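You operate a simulated robot arm through the tools that you are given. There is no shell and no other tool. Be economical: measure what you need, move in short steps, check, and stop when the job is done.

The job below is to be done with a simulated two-armed robot. You get a single attempt, and the scene is never put back.

TASK
Stick the blue tote's label on its lid, scan the label and set the lane knob by the card.
Fine: the label with the blue tote's code; scanner back in its cradle; the other labels stay. Set down upright: orange hand scanner.

It is judged by the outcome, as a careful person would: the job done as asked, and still so three seconds after it is handed in. It fails if anything else is knocked over, pushed out of place, dropped, spilled or broken. A push-on lid holds only when it is set on centred and level and pressed home; a screw cap is set on level and turned clockwise until tight.

THE ROBOT
Two 7-joint arms with two-finger parallel grippers on one trunk, on a base that drives. Base frame: it is fixed to the floor where the robot stands at the start and does not move with it; the origin is under the middle of the robot, x ahead of it, y to its left, z up; the surface under the hand at the start is at about z = 36. Lengths are in cm, angles in degrees, forces in N, time in s.
The left shoulder is at the start at [5, 18.7, 110], the right one opposite. With the tool pointing down near the work surface each hand reaches from about 10 to 36 cm from the robot's upright axis, wherever it stands, measured 20 degrees to its own side. Places, roughly: lane knob [60, 110, 50]; orange hand scanner [100, 125, 100]; two lid [60, -20, 50]; white card [75, 150, 50]. Payload 3.43 kg a hand.
Tool frame (each hand has its own): the origin (TCP) lies between the finger pads and is the grasp point; the fingertips stand 3 cm ahead of it; z points along the fingers, y is the line along which they close. Largest opening 9.4 cm; finger width 2.8, thickness 1; the body of the gripper, 5 by 9.6 cm, starts 5.5 cm behind the TCP.
Orientation is told as [roll, pitch, yaw] about the base's x, y, z axes, in that order, counted from this pose: with the fingers straight down and closing along the base's y, the tool's x points along the base's -x, its y along +y and its z along -z.

THE INTERFACE
- The arms move only by the tool nudge_tool. It takes "left_steps", "right_steps" or both (then of equal length, played together; a hand with none holds still); each is a list that holds one entry, the list of rows, each a list of 6 numbers: the shift along the tool's x, y, z in units of 20 mm (1.0 is 20 mm), then the turn, a rotation vector about the tool's x, y, z in units of 6 degrees (1.0 is 6 degrees). In form: [[[tx, ty, tz, rx, ry, rz], ...]]. A call has 1 to 10 rows; each row shifts and turns the commanded pose from where the row before left it, along the tool's axes as they then stand. "left_hand" and "right_hand" are, for a hand that has rows, the finger opening in m, from 0 to 0.094, set as the call begins (left out, the last holds). A call with a number of a shift or a turn outside -1 to 1 is refused whole. Each row takes 0.2 s and may step no farther than 5 cm and 8.6 degrees from the row before; otherwise, or with a gripper value out of range, the whole call is refused. A pose out of reach is approached as far as the arm can. The call stops where the force on the tool passes 40 N (or 10 N more than at its start, if that is more) or the arm is blocked; 0.2 s more then pass. Each finger travels about 15.3 cm/s and halts on what it meets, pressing with about 44 N; the grip force reading is that of the motor and also rises with nothing between the fingers. The clock runs only during rows and for 0.2 s after the last one: add rows that do not move to give the fingers time. The reply holds the time, the measured pose of the TCP, the force on the tool along the base axes, the opening and the grip force, in the units named above and with some noise, with the torque about the TCP (base axes, N m) and any sound that the robot's microphone picked up.
- Cameras (640 x 400 px; columns grow to the right, rows downward): "scene" is now at [14.58, -3.08, 130.83]; the picture's right is [-0.35, -0.94, 0.00], its down [-0.10, 0.04, -0.99] and it looks along [0.93, -0.35, -0.11] (base axes); focal length 214 px, centre (320, 200). "left" rides on the left gripper at [7.6, -1.4, -10.3] in its tool frame; the picture's right is [0.18, 0.98, 0.00], its down [-0.75, 0.14, -0.64] and it looks along [-0.63, 0.12, 0.77] (tool axes); focal length 243 px, centre (320, 200). "right" rides on the right gripper at [7.6, 1.4, -10.3] in its tool frame; the picture's right is [-0.18, 0.98, 0.00], its down [-0.75, -0.14, -0.64] and it looks along [-0.63, -0.12, 0.77] (tool axes); focal length 243 px, centre (320, 200). There is no depth. A picture from a camera that has moved, and an enlarged one, comes with that camera's place and axes in the base frame and with its lens.
- capture(camera): a new picture of that camera. The clock stands still meanwhile.
- lift_body(by): slides the trunk up (or, below 0, down) by that many cm; the arms and the scene camera ride with it, the base frame stays. It gives what a move gives, with no picture.
- roll_base(legs): drives the robot by 1 to 6 legs, each [ahead, left, turn to the left] in cm, cm and degrees, along the robot's own axes; the way and the turn of a leg run together, so that a leg with both is an arc; at most 150 cm and 180 degrees a leg. The arms and the cameras ride along, it lands a little off, and it stops where it bumps. It gives what a move gives.
- aim_head(pan, tilt): turns the head with the scene camera to pan (to the left, within 80 degrees either way) and tilt (down, from -29 to 69), counted from straight ahead of the robot. It gives what a move gives.
- enlarge(camera, box): a new picture of the part [left, top, right, bottom] of that camera's present view, enlarged. The clock stands still meanwhile.
- job_done(): hands the job in; it is judged then, once.

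Work in short steps. Places have to be worked out from the pictures, the camera data and where the tool is seen: move nearer, look again, correct. Check each grasp and each placing, and mend what went wrong. You have 120 turns and 92 pictures in all, those below and enlarged ones among them. Open the grippers and draw the arms clear of the work before you hand the job in, unless the task says otherwise; then end with one line.

The tools are called after "Emit:" as a command line: name --argument value ..., lists and objects as JSON in quotes. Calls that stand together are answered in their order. nudge_tool: Moves the arms, as the interface text tells. Its arguments: {"type":"object","properties":{"left_steps":{"type":"array"},"left_hand":{"type":"number"},"right_steps":{"type":"array"},"right_hand":{"type":"number"}},"required":[]} The other tools are called the same way: lift_body (by) slides the trunk up or down; roll_base (legs) drives the base; aim_head (pan, tilt) turns the head that bears the scene camera; capture (camera) takes a picture; enlarge (camera, box) takes an enlarged picture of a part of a camera's view; job_done () hands the job in.

At the start:

```text
time: 0.0
left_tool_pos: [27.98, -0.02, 132.87]
left_tcp_rot: [-0.1, 0.0, 0.1]
left_contact_force: [0.4, -0.3, -0.6]
left_wrist_torque: [0.03, 0.0, -0.01]
left_width: 9.38
left_grip_force: 0.0
right_tool_pos: [36.88, -28.19, 123.35]
right_tcp_rot: [0.0, 0.1, 0.0]
right_contact_force: [0.1, 0.1, -0.6]
right_wrist_torque: [0.0, -0.03, -0.02]
right_width: 9.37
right_grip_force: 0.1
trunk travel left (down, up): [-31.6, 11.6]
robot x, y, heading: [0.13, -0.19, 0.2]
head pan, tilt: [-20.7, 6.0]
```

scene: 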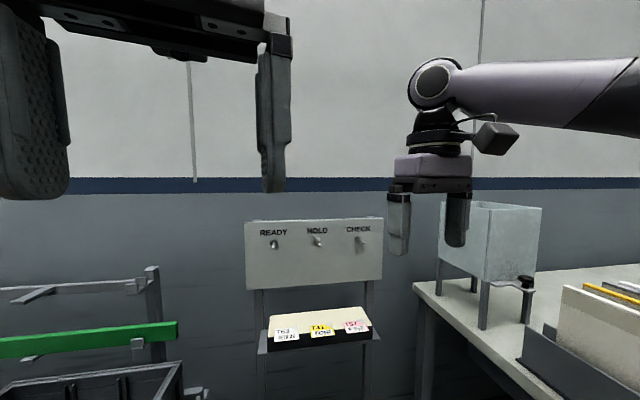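
right: 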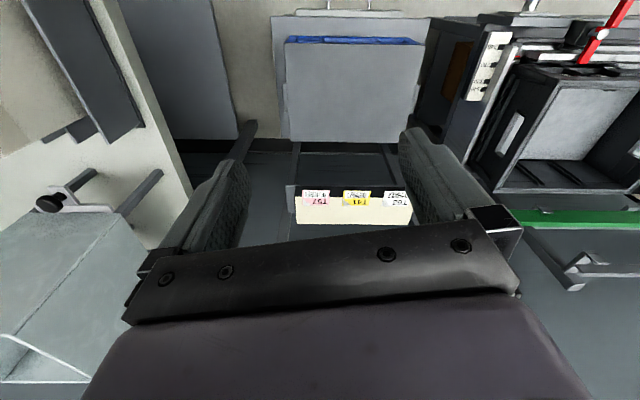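
left: 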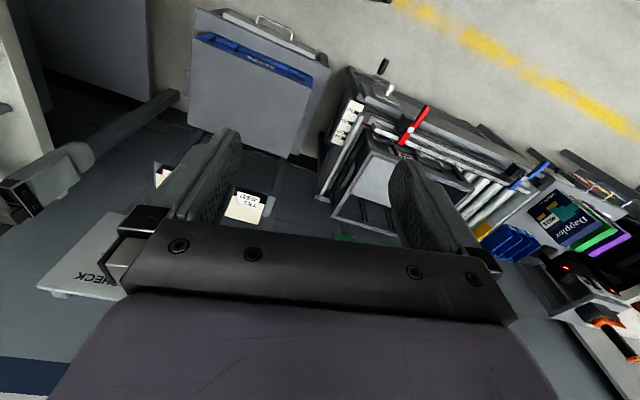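

The first pictures show labels on a stand ahead and totes to the left. I look around with the head.

Emit:
aim_head --pan 0 --tilt 35

Emit:
capture --camera "scene"

Emit:
aim_head --pan 55 --tilt 25

Emit:
capture --camera "scene"

```text
time: 0.9
left_tool_pos: [28.01, 0.02, 132.88]
left_tcp_rot: [0.0, 0.0, 0.1]
left_contact_force: [0.3, -0.3, 1.2]
left_wrist_torque: [-0.03, 0.05, 0.03]
left_width: 9.4
left_grip_force: 0.1
right_tool_pos: [37.0, -28.17, 123.28]
right_tcp_rot: [0.1, 0.0, 0.1]
right_contact_force: [-0.3, 0.3, 0.1]
right_wrist_torque: [-0.02, -0.02, 0.03]
right_width: 9.39
right_grip_force: 0.1
trunk travel left (down, up): [-31.6, 11.6]
robot x, y, heading: [-0.21, -0.15, 0.3]
head pan, tilt: [0.0, 35.0]
```

```text
88 pictures are left
camera scene: at [14.77, 0.16, 126.19], right [0.0, -1.0, 0.0], down [-0.57, 0.0, -0.82], along [0.82, 0.0, -0.57], focal length 214 px, centre (320, 200)
```

scene: 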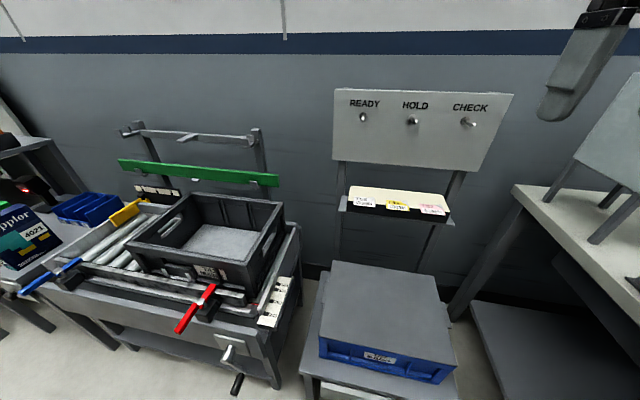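

```text
time: 2.2
left_tool_pos: [27.95, 0.1, 132.75]
left_tcp_rot: [-0.1, 0.0, 0.2]
left_contact_force: [0.9, 0.4, 0.2]
left_wrist_torque: [0.02, -0.01, 0.02]
left_width: 9.39
left_grip_force: 0.1
right_tool_pos: [36.98, -28.26, 123.19]
right_tcp_rot: [0.0, 0.0, 0.0]
right_contact_force: [0.5, 0.4, -0.2]
right_wrist_torque: [0.0, 0.01, 0.01]
right_width: 9.41
right_grip_force: 0.0
trunk travel left (down, up): [-31.6, 11.6]
robot x, y, heading: [0.03, -0.03, -0.1]
head pan, tilt: [55.0, 25.0]
```

```text
87 pictures are left
camera scene: at [11.25, 7.71, 127.75], right [0.82, -0.57, 0.0], down [-0.24, -0.35, -0.91], along [0.52, 0.74, -0.42], focal length 214 px, centre (320, 200)
```

scene: 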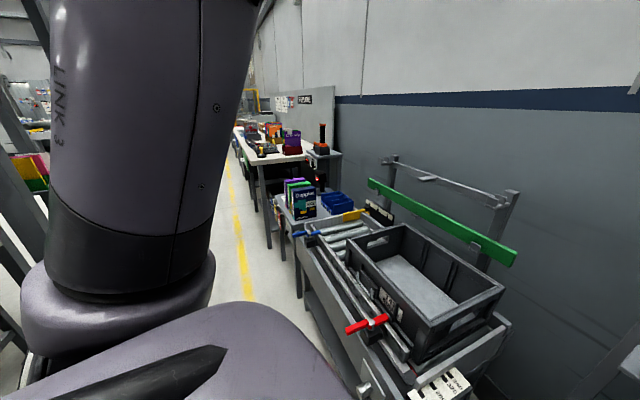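

I read the tote's code and the labels up close.

Emit:
aim_head --pan -12 --tilt 40

Emit:
capture --camera "scene"

Emit:
enlarge --camera "scene" --box '[260, 120, 420, 220]'

Emit:
enlarge --camera "scene" --box '[200, 260, 440, 400]'

```text
time: 3.6
left_tool_pos: [27.86, -0.0, 132.98]
left_tcp_rot: [-0.1, 0.0, 0.1]
left_contact_force: [-0.9, 0.3, 0.2]
left_wrist_torque: [-0.01, 0.02, 0.0]
left_width: 9.39
left_grip_force: 0.0
right_tool_pos: [36.93, -28.32, 123.35]
right_tcp_rot: [0.0, 0.0, 0.0]
right_contact_force: [0.5, 0.8, -1.0]
right_wrist_torque: [0.01, -0.01, 0.03]
right_width: 9.4
right_grip_force: 0.2
trunk travel left (down, up): [-31.6, 11.6]
robot x, y, heading: [0.37, 0.11, 0.1]
head pan, tilt: [-12.0, 40.0]
```

```text
86 pictures are left
camera scene: at [14.28, -1.59, 125.43], right [-0.21, -0.98, 0.0], down [-0.63, 0.13, -0.77], along [0.75, -0.16, -0.64], focal length 214 px, centre (320, 200)
```

scene: 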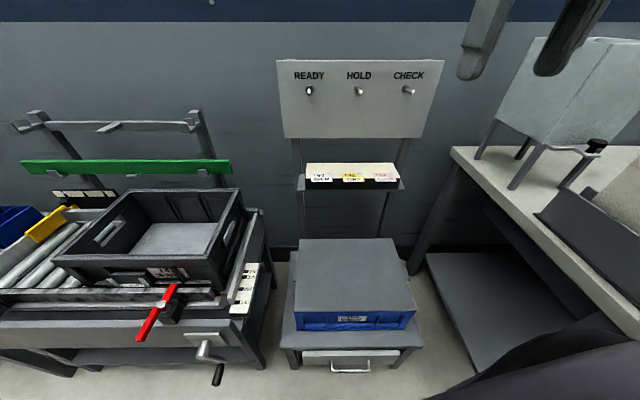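

```text
4.00 times, centred on (340, 170) of scene
camera zoom: at [14.28, -1.59, 125.43], right [-0.21, -0.98, 0.0], down [-0.63, 0.13, -0.77], along [0.75, -0.16, -0.64], focal length 858 px, centre (240, 320)
```

zoom: 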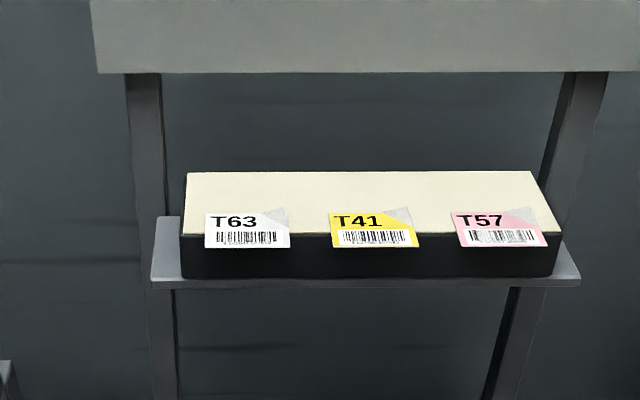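

```text
2.67 times, centred on (320, 330) of scene
camera zoom: at [14.28, -1.59, 125.43], right [-0.21, -0.98, 0.0], down [-0.63, 0.13, -0.77], along [0.75, -0.16, -0.64], focal length 572 px, centre (320, -147)
```

zoom: 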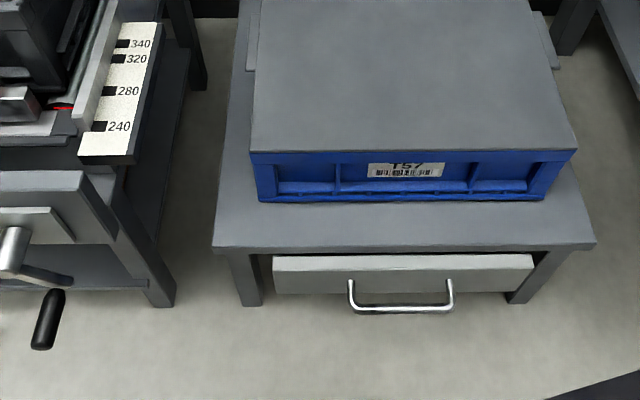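

The tote appears to say T57, matching the pink label. I enlarge the right hand camera's view of labels and the tote front, and scene view of the conveyor bench.

Emit:
enlarge --camera "right" --box '[280, 170, 430, 240]'

Emit:
enlarge --camera "left" --box '[480, 130, 640, 390]'

Emit:
enlarge --camera "scene" --box '[0, 160, 300, 400]'

```text
4.27 times, centred on (355, 205) of right
camera zoom: at [29.47, -26.82, 133.62], right [0.18, 0.98, 0.0], down [0.75, -0.14, 0.64], along [0.63, -0.12, -0.77], focal length 1035 px, centre (171, 179)
```

zoom: 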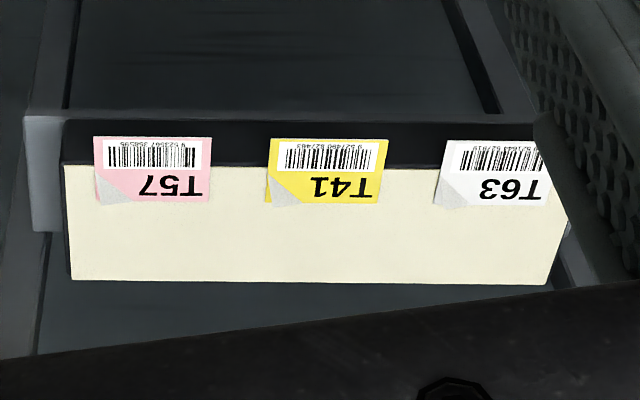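

```text
1.54 times, centred on (560, 260) of left
camera zoom: at [20.32, -1.27, 143.08], right [-0.19, 0.98, 0.0], down [0.75, 0.14, 0.64], along [0.63, 0.12, -0.77], focal length 373 px, centre (-49, 108)
```

zoom: 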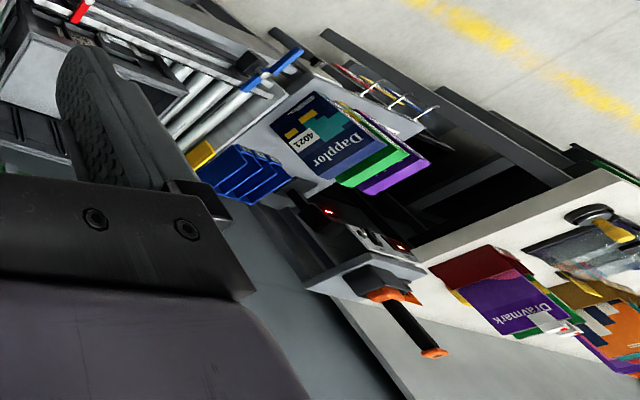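

```text
1.67 times, centred on (150, 280) of scene
camera zoom: at [14.28, -1.59, 125.43], right [-0.21, -0.98, 0.0], down [-0.63, 0.13, -0.77], along [0.75, -0.16, -0.64], focal length 358 px, centre (603, 67)
```

zoom: 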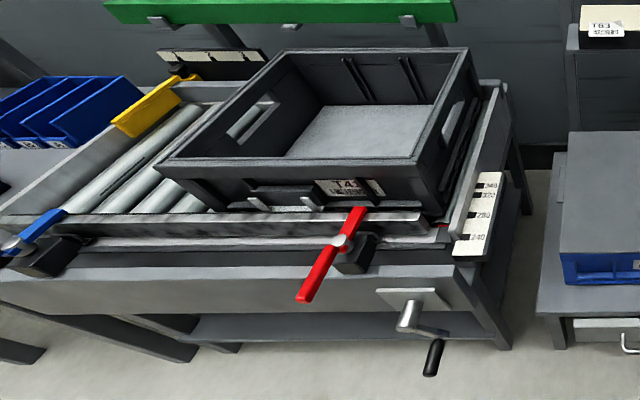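

Label T57 (pink) sits at about [66.7,-34.5,86.6] overhanging its block front by ~2 cm. I turn the right hand so the fingers point ahead, moving slightly forward.

Emit:
nudge_tool --right_steps '[[[-0.6, 0, 0, 0, -1, 0], [-0.6, 0, 0.06, 0, -1, 0], [-0.59, 0, 0.12, 0, -1, 0], [-0.57, 0, 0.19, 0, -1, 0], [-0.55, 0, 0.24, 0, -1, 0], [-0.52, 0, 0.3, 0, -1, 0], [-0.49, 0, 0.35, 0, -1, 0], [-0.45, 0, 0.4, 0, -1, 0], [-0.4, 0, 0.45, 0, -1, 0], [-0.35, 0, 0.49, 0, -1, 0]]]'

Emit:
nudge_tool --right_steps '[[[0, 0, 0, 0, -1, 0], [0, 0, 0, 0, -1, 0], [0, 0, 0, 0, -1, 0], [0, 0, 0, 0, -1, 0], [0, 0, 0, 0, -1, 0], [0, 0, 0, 0, 0, 1], [0, 0, 0, 0, 0, 1], [0, 0, 0, 0, 0, 1], [0, 0, 0, 0, 0, 1], [0, 0, 0, 0, 0, 1]]]'

Emit:
nudge_tool --right_steps '[[[0, 0, 0, 0, 0, 1], [0, 0, 0, 0, 0, 1], [0, 0, 0, 0, 0, 1], [0, 0, 0, 0, 0, 1], [0, 0, 0, 0, 0, 1], [0, 0, 0, 0, 0, 1], [0, 0, 0, 0, 0, 1], [0, 0, 0, 0, 0, 1], [0, 0, 0, 0, 0, 1], [0, 0, 0, 0, 0, 1]]]'

```text
time: 5.8
left_tool_pos: [27.9, 0.1, 132.86]
left_tcp_rot: [-0.1, 0.0, 0.1]
left_contact_force: [-0.1, 0.2, 0.2]
left_wrist_torque: [-0.04, 0.03, -0.02]
left_width: 9.4
left_grip_force: 0.0
right_tool_pos: [49.05, -28.34, 123.46]
right_tcp_rot: [0.0, -60.0, 0.0]
right_contact_force: [-0.3, -1.0, 0.2]
right_wrist_torque: [-0.02, 0.02, 0.0]
right_width: 9.43
right_grip_force: 0.1
trunk travel left (down, up): [-31.6, 11.6]
robot x, y, heading: [-0.14, 0.12, -0.1]
head pan, tilt: [-12.0, 40.0]
```

```text
time: 8.0
left_tool_pos: [27.96, 0.03, 132.97]
left_tcp_rot: [-0.1, 0.0, 0.0]
left_contact_force: [-0.9, 0.7, 0.3]
left_wrist_torque: [0.0, 0.0, 0.0]
left_width: 9.38
left_grip_force: 0.1
right_tool_pos: [49.07, -28.23, 123.34]
right_tcp_rot: [90.1, -59.8, -90.0]
right_contact_force: [-0.3, -0.4, 0.0]
right_wrist_torque: [0.01, -0.01, -0.04]
right_width: 9.41
right_grip_force: 0.2
trunk travel left (down, up): [-31.6, 11.6]
robot x, y, heading: [-0.16, -0.13, 0.2]
head pan, tilt: [-12.0, 40.0]
```

```text
time: 10.2
left_tool_pos: [27.99, 0.04, 132.79]
left_tcp_rot: [-0.1, 0.1, 0.1]
left_contact_force: [-0.3, -0.2, 0.3]
left_wrist_torque: [-0.01, -0.02, 0.0]
left_width: 9.42
left_grip_force: 0.2
right_tool_pos: [49.04, -28.26, 123.34]
right_tcp_rot: [90.0, 0.1, -90.0]
right_contact_force: [0.1, 0.2, 0.2]
right_wrist_torque: [0.0, 0.02, 0.02]
right_width: 9.43
right_grip_force: 0.1
trunk travel left (down, up): [-31.6, 11.6]
robot x, y, heading: [0.26, -0.16, -0.3]
head pan, tilt: [-12.0, 40.0]
```

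Orientation is right: fingers ahead, closing vertically. I lower the trunk by 20 and move the hand in front of the pink label.

Emit:
lift_body --by -20

Emit:
nudge_tool --right_steps '[[[-0.6, -1, 0, 0, 0, 0], [-0.6, -1, 0, 0, 0, 0], [-0.6, -1, 0, 0, 0, 0], [-0.6, -1, 0, 0, 0, 0], [-0.6, -1, 0, 0, 0, 0], [0, -1, 0, 0, 0, 0], [0, -1, 0, 0, 0, 0], [0, -0.6, 0, 0, 0, 0]]]' --right_hand 0.05

Emit:
capture --camera "right"

Emit:
aim_head --pan -30 --tilt 12

Emit:
capture --camera "scene"

```text
time: 12.3
left_tool_pos: [27.9, 0.06, 112.87]
left_tcp_rot: [-0.1, -0.1, 0.1]
left_contact_force: [-0.1, 0.8, -0.5]
left_wrist_torque: [-0.03, 0.0, 0.03]
left_width: 9.41
left_grip_force: 0.0
right_tool_pos: [49.07, -28.31, 103.46]
right_tcp_rot: [90.0, 0.0, -90.0]
right_contact_force: [-0.2, -0.2, 0.3]
right_wrist_torque: [0.02, -0.02, 0.01]
right_width: 9.37
right_grip_force: 0.0
trunk travel left (down, up): [-11.6, 31.6]
robot x, y, heading: [-0.05, -0.18, 0.0]
head pan, tilt: [-12.0, 40.0]
```

```text
time: 14.1
left_tool_pos: [27.95, 0.07, 112.87]
left_tcp_rot: [-0.1, 0.0, 0.1]
left_contact_force: [-0.6, -0.7, 0.2]
left_wrist_torque: [0.03, 0.0, -0.02]
left_width: 9.41
left_grip_force: 0.2
right_tool_pos: [47.27, -36.67, 92.26]
right_tcp_rot: [89.8, -0.3, -89.9]
right_contact_force: [0.5, 0.1, 0.0]
right_wrist_torque: [0.0, 0.01, 0.03]
right_width: 4.97
right_grip_force: 0.1
right hand out of reach, approached as far as the arm can: row 5, 6, 7, 8
trunk travel left (down, up): [-11.6, 31.6]
robot x, y, heading: [-0.15, 0.07, 0.3]
head pan, tilt: [-12.0, 40.0]
```

```text
80 pictures are left
camera right: at [37.1, -29.0, 93.76], right [0.01, -0.18, 0.98], down [-0.64, -0.76, -0.14], along [0.77, -0.63, -0.12], focal length 243 px, centre (320, 200)
```

right: 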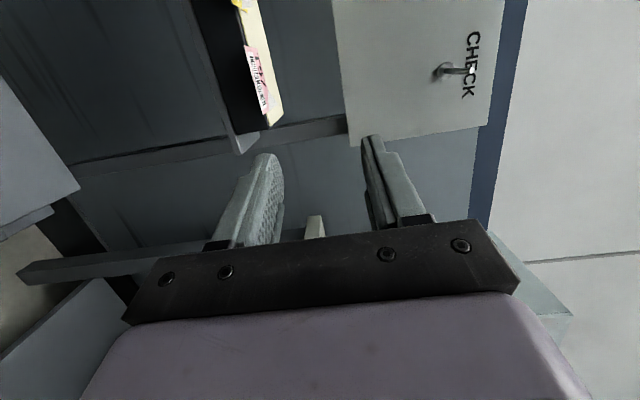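

```text
time: 15.1
left_tool_pos: [27.97, 0.14, 112.83]
left_tcp_rot: [-0.2, -0.1, 0.0]
left_contact_force: [-0.6, 0.1, 0.2]
left_wrist_torque: [0.0, 0.02, -0.01]
left_width: 9.4
left_grip_force: 0.1
right_tool_pos: [47.27, -36.66, 92.37]
right_tcp_rot: [89.7, -0.1, -90.0]
right_contact_force: [0.7, 0.9, -0.1]
right_wrist_torque: [-0.01, 0.02, 0.0]
right_width: 5.0
right_grip_force: 0.1
trunk travel left (down, up): [-11.6, 31.6]
robot x, y, heading: [-0.09, 0.01, -0.2]
head pan, tilt: [-30.0, 12.0]
```

```text
79 pictures are left
camera scene: at [14.04, -4.49, 109.86], right [-0.5, -0.87, 0.0], down [-0.18, 0.1, -0.98], along [0.85, -0.49, -0.21], focal length 214 px, centre (320, 200)
```

scene: 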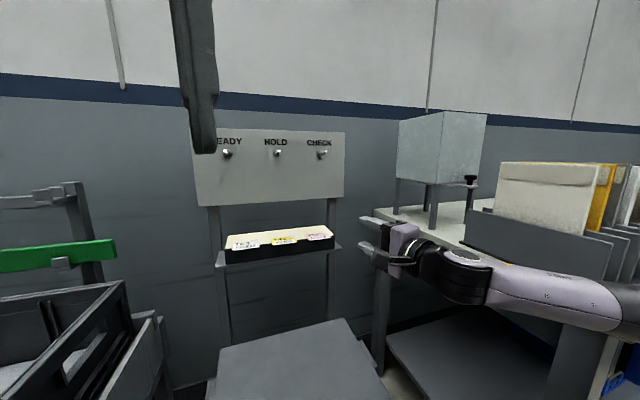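

Label now estimated at [66.7,-34.5,85.8]. The arm is limited downward, so I use the trunk for height and move the hand forward in stages.

Emit:
lift_body --by -6.4

Emit:
nudge_tool --right_steps '[[[0.5, 0, 0.5, 0, 0, 0], [0.5, 0, 0.5, 0, 0, 0], [0, 0, 1, 0, 0, 0], [0, 0, 1, 0, 0, 0]]]' --right_hand 0.03

Emit:
capture --camera "right"

```text
time: 16.1
left_tool_pos: [27.96, 0.09, 106.43]
left_tcp_rot: [-0.1, 0.1, 0.1]
left_contact_force: [-0.3, -0.7, -0.4]
left_wrist_torque: [0.06, 0.0, -0.02]
left_width: 9.37
left_grip_force: 0.1
right_tool_pos: [47.25, -36.63, 85.9]
right_tcp_rot: [89.7, -0.2, -89.8]
right_contact_force: [0.3, 0.1, 0.6]
right_wrist_torque: [-0.01, -0.02, 0.01]
right_width: 5.0
right_grip_force: 0.0
trunk travel left (down, up): [-5.2, 38.0]
robot x, y, heading: [-0.24, 0.01, 0.2]
head pan, tilt: [-30.0, 12.0]
```

```text
time: 17.1
left_tool_pos: [27.75, 0.85, 106.47]
left_tcp_rot: [-0.6, 0.0, 0.1]
left_contact_force: [-0.3, -0.7, 0.9]
left_wrist_torque: [0.05, 0.03, -0.01]
left_width: 9.38
left_grip_force: 0.1
right_tool_pos: [52.16, -35.14, 87.96]
right_tcp_rot: [89.2, -0.7, -89.8]
right_contact_force: [-0.3, -1.1, 0.9]
right_wrist_torque: [0.0, 0.11, 0.06]
right_width: 3.0
right_grip_force: 0.1
right hand out of reach, approached as far as the arm can: row 1, 2, 3, 4
trunk travel left (down, up): [-5.2, 38.0]
robot x, y, heading: [-0.02, 0.19, -0.1]
head pan, tilt: [-30.0, 12.0]
```

```text
78 pictures are left
camera right: at [42.03, -27.48, 89.53], right [0.01, -0.17, 0.99], down [-0.64, -0.76, -0.12], along [0.77, -0.63, -0.12], focal length 243 px, centre (320, 200)
```

right: 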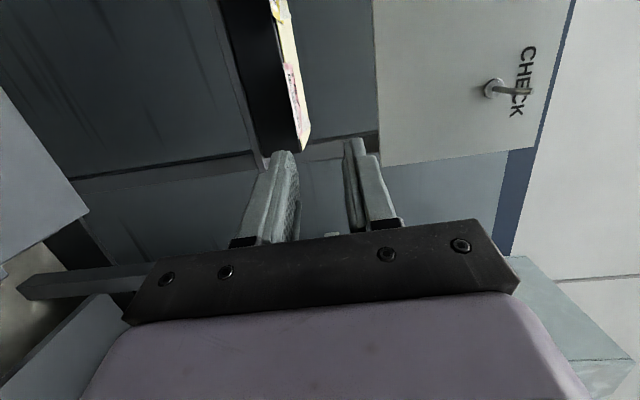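

The arm is at the end of its reach, so the base must go ahead. I look down first to see clearance between base and stand.

Emit:
aim_head --pan -20 --tilt 69

Emit:
capture --camera "scene"

```text
time: 18.4
left_tool_pos: [27.81, 1.04, 106.46]
left_tcp_rot: [-0.7, -0.1, 0.0]
left_contact_force: [-1.0, 0.6, -0.4]
left_wrist_torque: [-0.04, -0.04, -0.01]
left_width: 9.4
left_grip_force: 0.0
right_tool_pos: [52.06, -35.14, 88.52]
right_tcp_rot: [89.3, -1.0, -89.8]
right_contact_force: [-0.3, 1.6, -0.9]
right_wrist_torque: [-0.02, -0.02, -0.1]
right_width: 2.99
right_grip_force: 0.1
trunk travel left (down, up): [-5.2, 38.0]
robot x, y, heading: [-0.06, -0.01, -0.0]
head pan, tilt: [-20.0, 68.8]
```

```text
77 pictures are left
camera scene: at [11.09, -0.93, 95.42], right [-0.34, -0.94, 0.01], down [-0.87, 0.31, -0.37], along [0.34, -0.13, -0.93], focal length 214 px, centre (320, 200)
```

scene: 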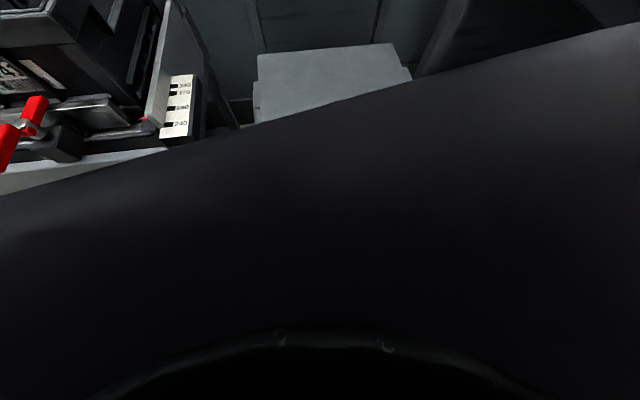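

I draw the hand back a little for slack and drive ahead 12 cm.

Emit:
nudge_tool --right_steps '[[[0, 0, -1, 0, 0, 0], [0, 0, -1, 0, 0, 0], [0, 0, -1, 0, 0, 0], [0, 0, 0, 0, 0, 0]]]'

Emit:
roll_base --legs '[[12, 0, 0]]'

```text
time: 19.4
left_tool_pos: [27.89, 0.09, 106.52]
left_tcp_rot: [-0.1, -0.1, 0.1]
left_contact_force: [0.7, 0.0, 0.2]
left_wrist_torque: [-0.01, -0.03, -0.01]
left_width: 9.39
left_grip_force: 0.1
right_tool_pos: [46.29, -35.86, 88.21]
right_tcp_rot: [89.7, -0.1, -90.0]
right_contact_force: [-0.4, 0.2, -0.2]
right_wrist_torque: [-0.01, -0.01, -0.01]
right_width: 3.04
right_grip_force: 0.0
trunk travel left (down, up): [-5.2, 38.0]
robot x, y, heading: [-0.0, -0.11, -0.0]
head pan, tilt: [-20.0, 68.8]
```

```text
time: 20.3
left_tool_pos: [29.83, 0.26, 106.41]
left_tcp_rot: [-0.1, 0.0, -0.1]
left_contact_force: [-1.1, -0.4, 0.1]
left_wrist_torque: [-0.03, -0.02, -0.01]
left_width: 9.4
left_grip_force: 0.1
right_tool_pos: [48.03, -35.9, 88.07]
right_tcp_rot: [89.7, -0.2, -90.3]
right_contact_force: [0.3, -0.8, -0.3]
right_wrist_torque: [0.03, -0.03, -0.01]
right_width: 3.0
right_grip_force: 0.0
trunk travel left (down, up): [-5.2, 38.0]
robot x, y, heading: [1.59, 0.01, -0.4]
head pan, tilt: [-20.0, 68.8]
stopped in leg 1: the robot was blocked; the commanded pose is now the measured one
```

Blocked early (the drawer handle at x≈30 meets the base). I'll back off and turn the robot 90° left so the right arm works sideways over the stand; first I tuck the right hand in toward the robot.

Emit:
roll_base --legs '[[-25, 0, 0], [0, 0, 90]]'

Emit:
aim_head --pan -70 --tilt 45

Emit:
capture --camera "scene"

```text
time: 25.9
left_tool_pos: [-23.37, 28.48, 106.33]
left_tcp_rot: [-0.1, 0.1, 89.5]
left_contact_force: [0.0, -0.1, -0.2]
left_wrist_torque: [0.01, 0.01, -0.04]
left_width: 9.38
left_grip_force: 0.1
right_tool_pos: [13.03, 46.46, 87.99]
right_tcp_rot: [89.6, -0.2, -0.7]
right_contact_force: [-0.3, -0.2, -0.6]
right_wrist_torque: [-0.01, -0.03, -0.01]
right_width: 2.97
right_grip_force: 0.0
trunk travel left (down, up): [-5.2, 38.0]
robot x, y, heading: [-23.35, 0.4, 89.4]
head pan, tilt: [-20.0, 68.8]
```

```text
time: 27.1
left_tool_pos: [-23.3, 28.53, 106.34]
left_tcp_rot: [-0.1, 0.1, 89.5]
left_contact_force: [-0.4, -0.1, -0.1]
left_wrist_torque: [0.0, 0.01, 0.0]
left_width: 9.42
left_grip_force: 0.0
right_tool_pos: [12.86, 46.4, 88.03]
right_tcp_rot: [89.6, -0.2, -0.7]
right_contact_force: [-0.2, 0.1, -0.4]
right_wrist_torque: [-0.01, -0.02, 0.0]
right_width: 3.0
right_grip_force: 0.0
trunk travel left (down, up): [-5.2, 38.0]
robot x, y, heading: [-23.43, 0.77, 89.4]
head pan, tilt: [-70.0, 45.0]
```

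```text
76 pictures are left
camera scene: at [-15.68, 9.12, 98.29], right [0.33, -0.94, 0.0], down [-0.67, -0.23, -0.71], along [0.67, 0.23, -0.71], focal length 214 px, centre (320, 200)
```

scene: 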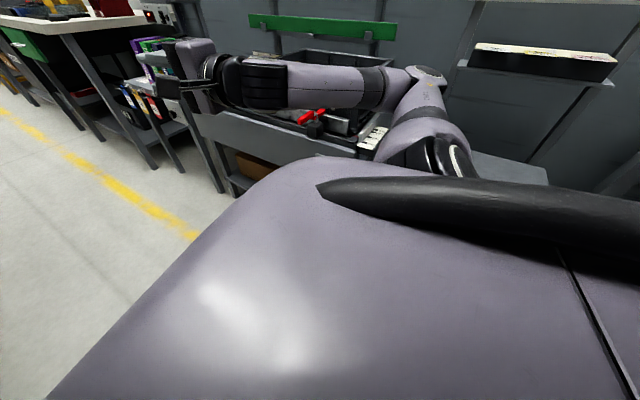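

I back the robot (toward −y) alongside the stand, then strafe right toward it.

Emit:
roll_base --legs '[[-36, 0, 0.6]]'

Emit:
roll_base --legs '[[0, -26, 0]]'

```text
time: 29.4
left_tool_pos: [-23.9, -7.06, 106.29]
left_tcp_rot: [-0.1, 0.1, 89.9]
left_contact_force: [-0.1, -0.3, 1.0]
left_wrist_torque: [-0.03, 0.0, -0.01]
left_width: 9.41
left_grip_force: 0.0
right_tool_pos: [12.42, 10.96, 88.25]
right_tcp_rot: [89.7, -0.3, -0.3]
right_contact_force: [-0.1, -0.1, -0.2]
right_wrist_torque: [0.01, -0.03, 0.04]
right_width: 3.01
right_grip_force: 0.0
trunk travel left (down, up): [-5.2, 38.0]
robot x, y, heading: [-23.55, -35.07, 89.6]
head pan, tilt: [-70.0, 45.0]
```

```text
time: 31.6
left_tool_pos: [-5.1, -6.86, 106.29]
left_tcp_rot: [-0.1, 0.0, 89.7]
left_contact_force: [0.0, -0.1, -0.9]
left_wrist_torque: [0.01, 0.02, 0.0]
left_width: 9.4
left_grip_force: 0.1
right_tool_pos: [31.16, 11.24, 88.03]
right_tcp_rot: [89.5, -0.1, -0.5]
right_contact_force: [0.2, -0.3, 0.6]
right_wrist_torque: [0.02, -0.01, 0.0]
right_width: 2.98
right_grip_force: 0.1
trunk travel left (down, up): [-5.2, 38.0]
robot x, y, heading: [-5.17, -35.06, 89.7]
head pan, tilt: [-70.0, 45.0]
stopped in leg 1: the robot was blocked; the commanded pose is now the measured one
```

Blocked at x=-5. I look to see what is touching.

Emit:
aim_head --pan -80 --tilt 40

Emit:
capture --camera "scene"

```text
time: 32.3
left_tool_pos: [-5.05, -6.83, 106.36]
left_tcp_rot: [-0.1, 0.1, 89.8]
left_contact_force: [-0.1, 0.0, -0.1]
left_wrist_torque: [0.02, 0.01, 0.01]
left_width: 9.4
left_grip_force: 0.0
right_tool_pos: [31.1, 11.16, 88.1]
right_tcp_rot: [89.5, -0.1, -0.4]
right_contact_force: [-0.2, 0.0, -0.8]
right_wrist_torque: [-0.01, 0.0, 0.0]
right_width: 3.0
right_grip_force: 0.1
trunk travel left (down, up): [-5.2, 38.0]
robot x, y, heading: [-5.14, -34.82, 89.7]
head pan, tilt: [-80.0, 40.0]
```

```text
75 pictures are left
camera scene: at [3.32, -27.52, 99.02], right [0.17, -0.99, 0.0], down [-0.63, -0.11, -0.77], along [0.76, 0.13, -0.64], focal length 214 px, centre (320, 200)
```

scene: 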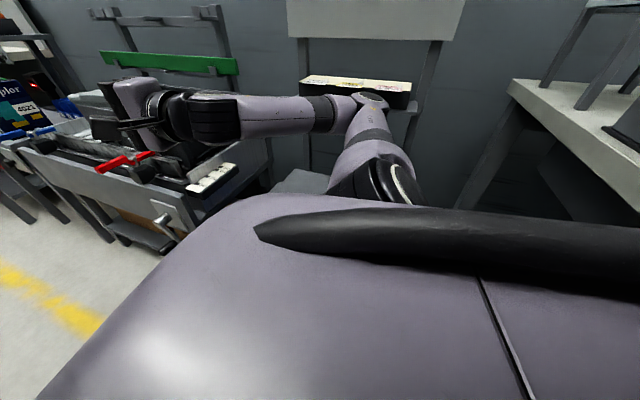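

The right table's corner might be the obstacle; I move ahead (+y) 12 cm and try again.

Emit:
roll_base --legs '[[0, 2, 0], [12, 0, 0], [0, -14, 0]]'

```text
time: 34.9
left_tool_pos: [-2.35, 5.14, 106.38]
left_tcp_rot: [0.0, 0.2, 89.3]
left_contact_force: [-1.0, 0.5, 0.1]
left_wrist_torque: [0.03, -0.01, 0.01]
left_width: 9.4
left_grip_force: 0.1
right_tool_pos: [33.79, 23.03, 87.95]
right_tcp_rot: [89.5, -0.2, -0.9]
right_contact_force: [-0.2, 0.3, -0.2]
right_wrist_torque: [0.02, 0.01, 0.06]
right_width: 3.02
right_grip_force: 0.1
trunk travel left (down, up): [-5.2, 38.0]
robot x, y, heading: [-3.11, -22.81, 89.3]
head pan, tilt: [-80.0, 40.0]
stopped in leg 3: the robot was blocked; the commanded pose is now the measured one
```

Still blocked at x≈-3. I turn the left hand's camera to look toward the stand and the base edge.

Emit:
nudge_tool --left_steps '[[[0, 0, 0, 0, 0, 1], [0, 0, 0, 0, 0, 1], [0, 0, 0, 0, 0, 1], [0, 0, 0, 0, 0, 1], [0, 0, 0, 0, 0, 1], [0, 0, 0, 0, 0, 1], [0, 0, 0, 0, 0, 1], [0, 0, 0, 0, 0, 1], [0, 0, 0, 0, 0, 1], [0, 0, 0, 0, 0, 1]]]'

Emit:
capture --camera "left"

```text
time: 37.1
left_tool_pos: [-2.36, 4.8, 105.58]
left_tcp_rot: [-0.1, 0.1, 29.3]
left_contact_force: [-0.6, -0.3, 1.1]
left_wrist_torque: [0.0, 0.04, -0.01]
left_width: 9.42
left_grip_force: 0.1
left hand out of reach, approached as far as the arm can: row 10
right_tool_pos: [33.9, 22.94, 88.11]
right_tcp_rot: [89.5, -0.1, -0.8]
right_contact_force: [0.5, 1.0, 0.3]
right_wrist_torque: [0.02, 0.01, 0.0]
right_width: 3.02
right_grip_force: 0.0
trunk travel left (down, up): [-5.2, 38.0]
robot x, y, heading: [-2.73, -23.36, 89.7]
head pan, tilt: [-80.0, 40.0]
```

```text
74 pictures are left
camera left: at [-8.31, -0.11, 115.87], right [-0.64, 0.77, 0.0], down [0.59, 0.49, 0.64], along [0.49, 0.41, -0.77], focal length 243 px, centre (320, 200)
```

left: 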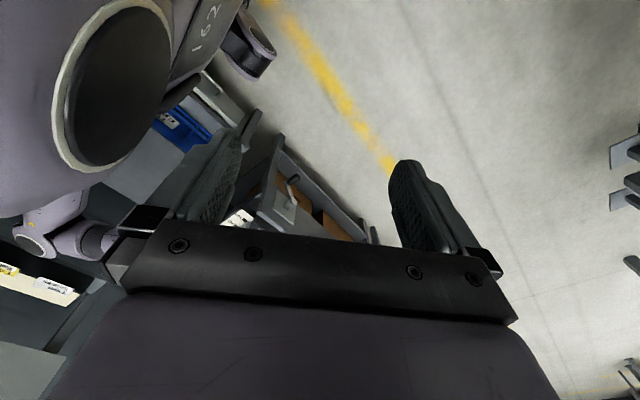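

I enlarge the upper-left part to see stand vs base.

Emit:
enlarge --camera "left" --box '[60, 0, 300, 240]'

```text
1.67 times, centred on (180, 120) of left
camera zoom: at [-8.31, -0.11, 115.87], right [-0.64, 0.77, 0.0], down [0.59, 0.49, 0.64], along [0.49, 0.41, -0.77], focal length 404 px, centre (553, 333)
```

zoom: 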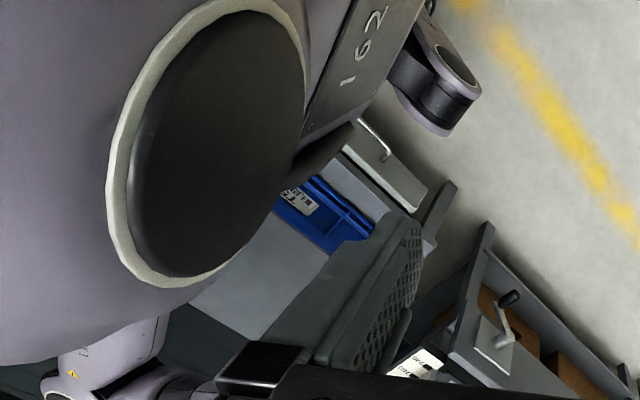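

I tilt the left hand so its camera looks straight down on the base's edge and the stand.

Emit:
nudge_tool --left_steps '[[[0, 0, 0, 0, 1, 0], [0, 0, 0, 0, 1, 0], [0, 0, 0, 0, 1, 0], [0, 0, 0, 0, 1, 0], [0, 0, 0, 0, 1, 0], [0, 0, 0, 0, 1, 0], [0, 0, 0, 0, 1, 0]]]'

Emit:
capture --camera "left"

```text
time: 38.7
left_tool_pos: [-5.09, -1.72, 89.67]
left_tcp_rot: [-0.2, 42.3, 29.2]
left_contact_force: [-3.4, 4.5, 1.0]
left_wrist_torque: [-0.3, -0.29, 0.11]
left_width: 9.42
left_grip_force: 0.1
left hand out of reach, approached as far as the arm can: row 1, 2, 3, 4, 5, 6, 7
right_tool_pos: [33.93, 22.93, 88.1]
right_tcp_rot: [89.5, -0.1, -0.8]
right_contact_force: [-0.8, -0.1, 0.1]
right_wrist_torque: [-0.01, 0.0, -0.04]
right_width: 3.0
right_grip_force: 0.1
trunk travel left (down, up): [-5.2, 38.0]
robot x, y, heading: [-2.37, -22.91, 89.3]
head pan, tilt: [-80.0, 40.0]
```

```text
72 pictures are left
camera left: at [-3.31, -2.29, 102.29], right [-0.6, 0.79, 0.12], down [0.79, 0.61, -0.03], along [-0.1, 0.08, -0.99], focal length 243 px, centre (320, 200)
```

left: 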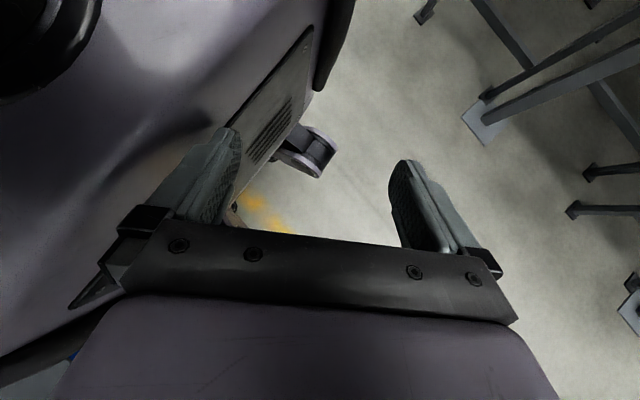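

The left hand came close to the body; I restore it, then try backing 7 cm and strafing in again to see how near the robot gets.

Emit:
nudge_tool --left_steps '[[[0, 0, 0, 0, -1, 0], [0, 0, 0, 0, -1, 0], [0, 0, 0, 0, -1, 0], [0, 0, 0, 0, -1, 0], [0, 0, 0, 0, -1, 0], [0, 0, 0, 0, -1, 0], [0, 0, 0, 0, -1, 0], [0, 0, 0, 0, 0, -1], [0, 0, 0, 0, 0, -1], [0, 0, 0, 0, 0, -1]]]'

Emit:
roll_base --legs '[[0, 2, 0], [-7, 0, 0.5], [0, -12, 0]]'

```text
time: 39.2
left_tool_pos: [-5.06, -1.39, 89.36]
left_tcp_rot: [0.6, 35.1, 30.2]
left_contact_force: [0.6, -0.3, 0.0]
left_wrist_torque: [0.05, -0.02, -0.01]
left_width: 9.42
left_grip_force: 0.1
right_tool_pos: [33.83, 22.85, 87.98]
right_tcp_rot: [89.4, 0.0, -0.8]
right_contact_force: [-0.5, 0.1, -0.3]
right_wrist_torque: [0.02, -0.04, 0.04]
right_width: 3.02
right_grip_force: 0.1
trunk travel left (down, up): [-5.2, 38.0]
robot x, y, heading: [-2.97, -22.46, 89.1]
head pan, tilt: [-80.0, 40.0]
stopped in row 2 (left hand): the force on the tool passed its limit at 46 N (the readings are from after the stop); the commanded pose is now the measured one
```

```text
time: 41.1
left_tool_pos: [-6.19, -8.15, 89.37]
left_tcp_rot: [0.3, 34.9, 30.2]
left_contact_force: [0.0, -0.7, -0.8]
left_wrist_torque: [-0.02, 0.0, 0.01]
left_width: 9.4
left_grip_force: 0.0
right_tool_pos: [32.7, 16.34, 88.2]
right_tcp_rot: [89.4, -0.3, -0.7]
right_contact_force: [-0.2, -1.0, -1.0]
right_wrist_torque: [-0.01, -0.01, 0.03]
right_width: 3.05
right_grip_force: 0.1
trunk travel left (down, up): [-5.2, 38.0]
robot x, y, heading: [-3.62, -29.57, 89.6]
head pan, tilt: [-80.0, 40.0]
stopped in leg 3: the robot was blocked; the commanded pose is now the measured one
```

Position now about [-3.6,-29.6]. I free the left hand from the body and swing the right hand to point +x, moving it towards the label.

Emit:
nudge_tool --left_steps '[[[-0.3, 0, -1, 0, 0, 0], [-0.5, 0, -1, 0, 0, 0], [-0.5, 0, -1, 0, 0, 0], [-0.5, 0, -1, 0, 0, 0], [-0.5, 0, -0.5, 0, -1, 0], [0, 0, 0, 0, -1, 0], [0, 0, 0, 0, -1, 0], [0, 0, 0, 0, -1, 0], [0, 0, 0, 0, -1, -1], [0, 0, 0, 0, -0.8, -1]]]'

Emit:
nudge_tool --right_steps '[[[-0.8, 0, -0.5, 0, -1, 0], [-0.848, 0, -0.414, 0, -1, 0], [-0.887, 0, -0.323, 0, -1, 0], [-0.915, 0, -0.228, 0, -1, 0], [-0.934, 0, -0.131, 0, -1, 0], [-0.943, 0, -0.033, 0, -1, 0], [-0.941, 0, 0.066, 0, -1, 0], [-0.929, 0, 0.164, 0, -1, 0], [-0.907, 0, 0.26, 0, -1, 0], [-0.875, 0, 0.354, 0, -1, 0]]]'

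Emit:
nudge_tool --right_steps '[[[-0.866, 0, -0.5, 0, -1, 0], [-0.914, 0, -0.407, 0, -1, 0], [-0.951, 0, -0.309, 0, -1, 0], [-0.978, 0, -0.208, 0, -1, 0], [-0.995, 0, -0.105, 0, -1, 0]]]'

```text
time: 41.5
left_tool_pos: [-5.6, -7.97, 89.69]
left_tcp_rot: [0.7, 36.3, 29.3]
left_contact_force: [-9.6, -4.7, -9.2]
left_wrist_torque: [0.64, -0.19, -0.69]
left_width: 9.29
left_grip_force: 0.1
right_tool_pos: [32.84, 16.49, 88.14]
right_tcp_rot: [89.5, -0.2, -0.8]
right_contact_force: [0.4, 0.1, -0.4]
right_wrist_torque: [-0.03, -0.02, 0.03]
right_width: 3.01
right_grip_force: 0.1
trunk travel left (down, up): [-5.2, 38.0]
robot x, y, heading: [-3.8, -29.53, 89.5]
head pan, tilt: [-80.0, 40.0]
stopped in row 1 (left hand): the force on the tool passed its limit at 59 N (the readings are from after the stop); the commanded pose is now the measured one
```

```text
time: 43.7
left_tool_pos: [-5.65, -7.96, 89.83]
left_tcp_rot: [0.5, 36.0, 29.5]
left_contact_force: [-10.9, -2.2, -19.8]
left_wrist_torque: [0.96, 0.39, -0.61]
left_width: 9.25
left_grip_force: 0.1
right_tool_pos: [48.42, 6.11, 88.33]
right_tcp_rot: [90.0, -0.7, -60.8]
right_contact_force: [0.2, -0.4, 0.6]
right_wrist_torque: [0.02, -0.02, -0.04]
right_width: 3.03
right_grip_force: 0.1
trunk travel left (down, up): [-5.2, 38.0]
robot x, y, heading: [-3.41, -29.58, 89.4]
head pan, tilt: [-80.0, 40.0]
```

```text
time: 44.9
left_tool_pos: [-5.69, -7.92, 89.74]
left_tcp_rot: [0.4, 36.0, 29.5]
left_contact_force: [-11.8, -2.0, -17.3]
left_wrist_torque: [0.91, 0.26, -0.63]
left_width: 9.26
left_grip_force: 0.0
right_tool_pos: [48.36, -3.92, 88.37]
right_tcp_rot: [90.3, -0.6, -91.0]
right_contact_force: [0.2, -0.3, 0.3]
right_wrist_torque: [0.0, -0.01, 0.0]
right_width: 2.98
right_grip_force: 0.2
trunk travel left (down, up): [-5.2, 38.0]
robot x, y, heading: [-3.24, -29.89, 89.4]
head pan, tilt: [-80.0, 40.0]
```

The left fingers are caught against the robot's own body; I ease it the other way (down along the tool), then out along its y.

Emit:
nudge_tool --left_steps '[[[0, 0, 0.5, 0, 0, 0], [0, 0, 0.5, 0, 0, 0], [0, 0.5, 0.5, 0, 0, 0], [0, 1, 0, 0, 0, 0], [0, 1, 0, 0, 0, 0], [0, 1, 0, 0, 0, 0], [0, 1, 0, 0, 0, 0], [0, 1, 0, 0, 0, 0]]]' --left_hand 0.04

Emit:
capture --camera "left"

Emit:
capture --camera "right"

```text
time: 46.7
left_tool_pos: [-12.52, 0.83, 87.44]
left_tcp_rot: [0.4, 35.9, 29.4]
left_contact_force: [-0.3, 0.2, -0.4]
left_wrist_torque: [-0.03, 0.0, 0.03]
left_width: 4.0
left_grip_force: 0.0
right_tool_pos: [48.38, -3.86, 88.42]
right_tcp_rot: [90.3, -0.6, -90.8]
right_contact_force: [0.0, 0.9, 0.2]
right_wrist_torque: [0.01, -0.01, 0.02]
right_width: 2.99
right_grip_force: 0.1
trunk travel left (down, up): [-5.2, 38.0]
robot x, y, heading: [-3.31, -29.67, 89.2]
head pan, tilt: [-80.0, 40.0]
```

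```text
71 pictures are left
camera left: at [-11.89, -0.46, 100.12], right [-0.61, 0.79, 0.11], down [0.79, 0.6, 0.08], along [-0.01, 0.14, -0.99], focal length 243 px, centre (320, 200)
```

left: 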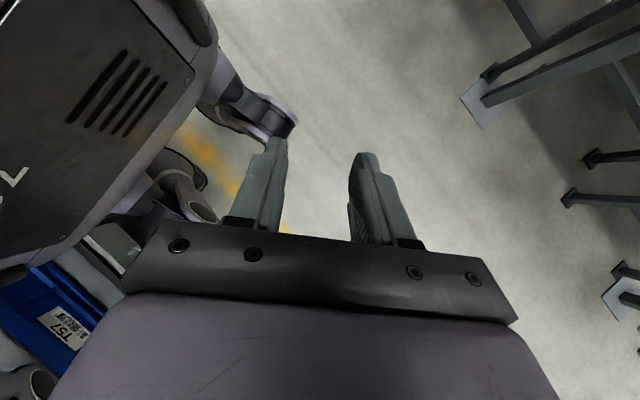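

```text
70 pictures are left
camera right: at [38.34, 3.93, 89.7], right [-0.01, -0.17, 0.98], down [-0.65, -0.75, -0.14], along [0.76, -0.64, -0.11], focal length 243 px, centre (320, 200)
```

right: 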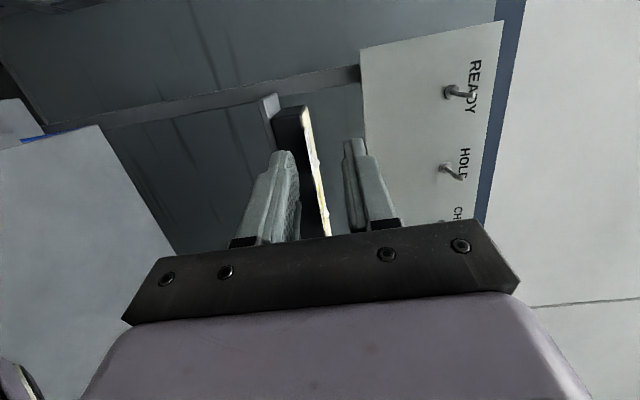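

T57 is confirmed on the tote. I enlarge to see the base wheels and the drawer.

Emit:
enlarge --camera "left" --box '[0, 60, 320, 400]'

```text
1.18 times, centred on (160, 230) of left
camera zoom: at [-11.89, -0.46, 100.12], right [-0.61, 0.79, 0.11], down [0.79, 0.6, 0.08], along [-0.01, 0.14, -0.99], focal length 285 px, centre (508, 165)
```

zoom: 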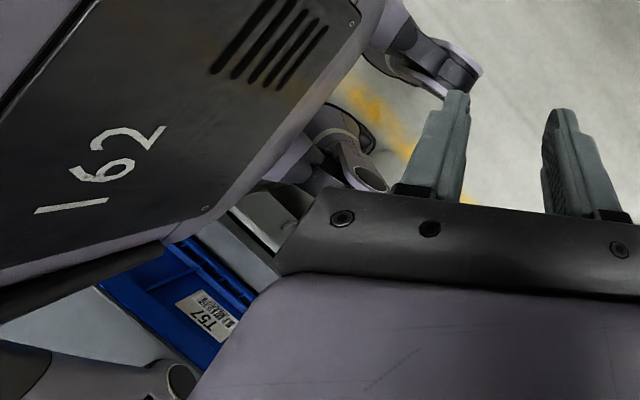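

Now slide the right hand to y≈-33, still 12 cm in front of the label, and look.

Emit:
nudge_tool --right_steps '[[[-1, -0.1, 0, 0, 0, 0], [-1, -0.1, 0, 0, 0, 0], [-1, -0.1, 0, 0, 0, 0], [-1, -0.1, 0, 0, 0, 0], [-1, -0.1, 0, 0, 0, 0], [-1, -0.1, 0, 0, 0, 0], [-1, -0.1, 0, 0, 0, 0], [-1, -0.1, 0, 0, 0, 0], [-1, -0.1, 0, 0, 0, 0], [-1, -0.1, 0, 0, 0, 0]]]'

Emit:
nudge_tool --right_steps '[[[-1, 0, 0, 0, 0, 0], [-1, 0, 0, 0, 0, 0], [-1, 0, 0, 0, 0, 0], [-1, 0, 0.5, 0, 0, 0], [-1, 0, 1, 0, 0, 0]]]'

Emit:
capture --camera "right"

```text
time: 48.9
left_tool_pos: [-12.45, 0.86, 87.4]
left_tcp_rot: [0.5, 36.1, 29.4]
left_contact_force: [-0.4, -0.1, 0.0]
left_wrist_torque: [0.0, -0.02, -0.01]
left_width: 3.99
left_grip_force: 0.1
right_tool_pos: [56.47, -11.58, 90.61]
right_tcp_rot: [90.4, -0.7, -90.8]
right_contact_force: [-0.3, 0.3, -0.1]
right_wrist_torque: [-0.01, -0.01, 0.01]
right_width: 2.98
right_grip_force: 0.2
right hand out of reach, approached as far as the arm can: row 1, 2, 3, 4, 5, 6, 7, 8, 9, 10
trunk travel left (down, up): [-5.2, 38.0]
robot x, y, heading: [-3.39, -29.89, 89.4]
head pan, tilt: [-80.0, 40.0]
```

```text
time: 50.1
left_tool_pos: [-12.39, 0.72, 87.38]
left_tcp_rot: [0.5, 35.9, 29.4]
left_contact_force: [0.2, -0.3, 0.1]
left_wrist_torque: [-0.02, -0.01, -0.03]
left_width: 4.0
left_grip_force: 0.0
right_tool_pos: [61.83, -20.28, 91.84]
right_tcp_rot: [90.4, -0.8, -90.6]
right_contact_force: [-1.1, -0.4, -0.2]
right_wrist_torque: [0.03, -0.02, -0.01]
right_width: 3.0
right_grip_force: 0.1
right hand out of reach, approached as far as the arm can: row 1, 2, 3
trunk travel left (down, up): [-5.2, 38.0]
robot x, y, heading: [-3.52, -29.66, 89.5]
head pan, tilt: [-80.0, 40.0]
```

```text
68 pictures are left
camera right: at [51.8, -12.46, 93.13], right [-0.01, -0.17, 0.98], down [-0.65, -0.75, -0.14], along [0.76, -0.64, -0.11], focal length 243 px, centre (320, 200)
```

right: 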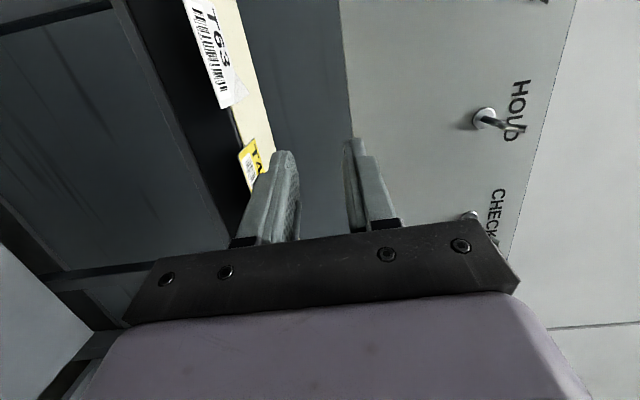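

The reach outward is fine (the limit was a too-near one). I slide along −y at this height to y≈-34 then check.

Emit:
nudge_tool --right_steps '[[[-1, 0, -0.2, 0, 0, 0], [-1, 0, -0.2, 0, 0, 0], [-1, 0, -0.2, 0, 0, 0], [-1, 0, -0.2, 0, 0, 0], [-1, 0, 0, 0, 0, 0], [-1, 0, 0, 0, 0, 0], [-0.8, 0, 0, 0, 0, 0]]]'

Emit:
capture --camera "right"

```text
time: 51.7
left_tool_pos: [-12.46, 0.84, 87.42]
left_tcp_rot: [0.5, 36.0, 29.4]
left_contact_force: [-0.6, 0.3, 1.0]
left_wrist_torque: [0.0, -0.02, 0.02]
left_width: 4.02
left_grip_force: 0.0
right_tool_pos: [60.24, -33.89, 92.11]
right_tcp_rot: [90.3, -0.7, -90.7]
right_contact_force: [0.7, -0.4, -0.9]
right_wrist_torque: [-0.02, 0.02, -0.01]
right_width: 3.01
right_grip_force: 0.0
right hand out of reach, approached as far as the arm can: row 3
trunk travel left (down, up): [-5.2, 38.0]
robot x, y, heading: [-3.49, -29.64, 89.6]
head pan, tilt: [-80.0, 40.0]
```

```text
67 pictures are left
camera right: at [50.31, -26.01, 93.4], right [-0.01, -0.17, 0.98], down [-0.65, -0.75, -0.14], along [0.76, -0.64, -0.11], focal length 243 px, centre (320, 200)
```

right: 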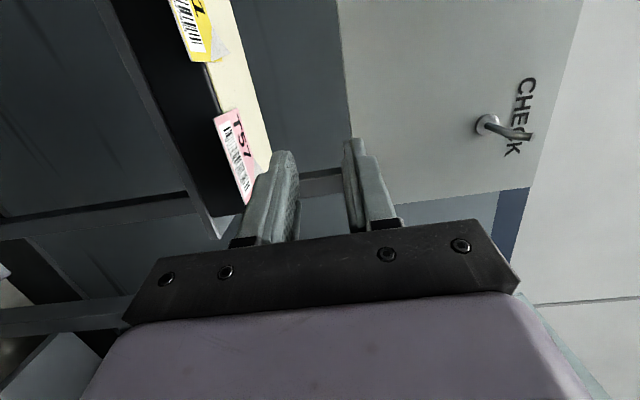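

The label centre works out to y≈-33.9, z≈86.0, front edge x≈64.7. I lower the hand to that height, staying just short of it.

Emit:
nudge_tool --right_steps '[[[0, -1, 0, 0, 0, 0], [0, -1, 0, 0, 0, 0], [0, -1, 0, 0, 0, 0]]]'

Emit:
capture --camera "right"

```text
time: 52.5
left_tool_pos: [-12.56, 0.8, 87.38]
left_tcp_rot: [0.6, 35.9, 29.4]
left_contact_force: [-1.0, -0.5, -0.7]
left_wrist_torque: [0.0, -0.01, -0.01]
left_width: 4.02
left_grip_force: 0.1
right_tool_pos: [60.61, -33.88, 85.97]
right_tcp_rot: [90.2, -0.5, -90.6]
right_contact_force: [0.3, -0.3, 0.5]
right_wrist_torque: [-0.02, 0.01, 0.03]
right_width: 2.98
right_grip_force: 0.0
trunk travel left (down, up): [-5.2, 38.0]
robot x, y, heading: [-3.82, -29.49, 89.4]
head pan, tilt: [-80.0, 40.0]
```

```text
66 pictures are left
camera right: at [50.43, -26.13, 87.33], right [-0.01, -0.17, 0.98], down [-0.65, -0.75, -0.14], along [0.76, -0.64, -0.11], focal length 243 px, centre (320, 200)
```

right: 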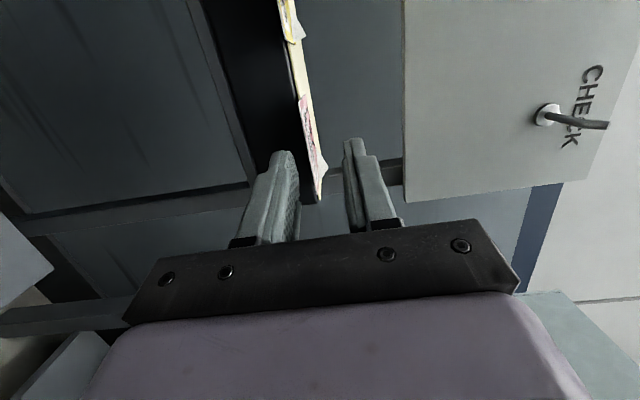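

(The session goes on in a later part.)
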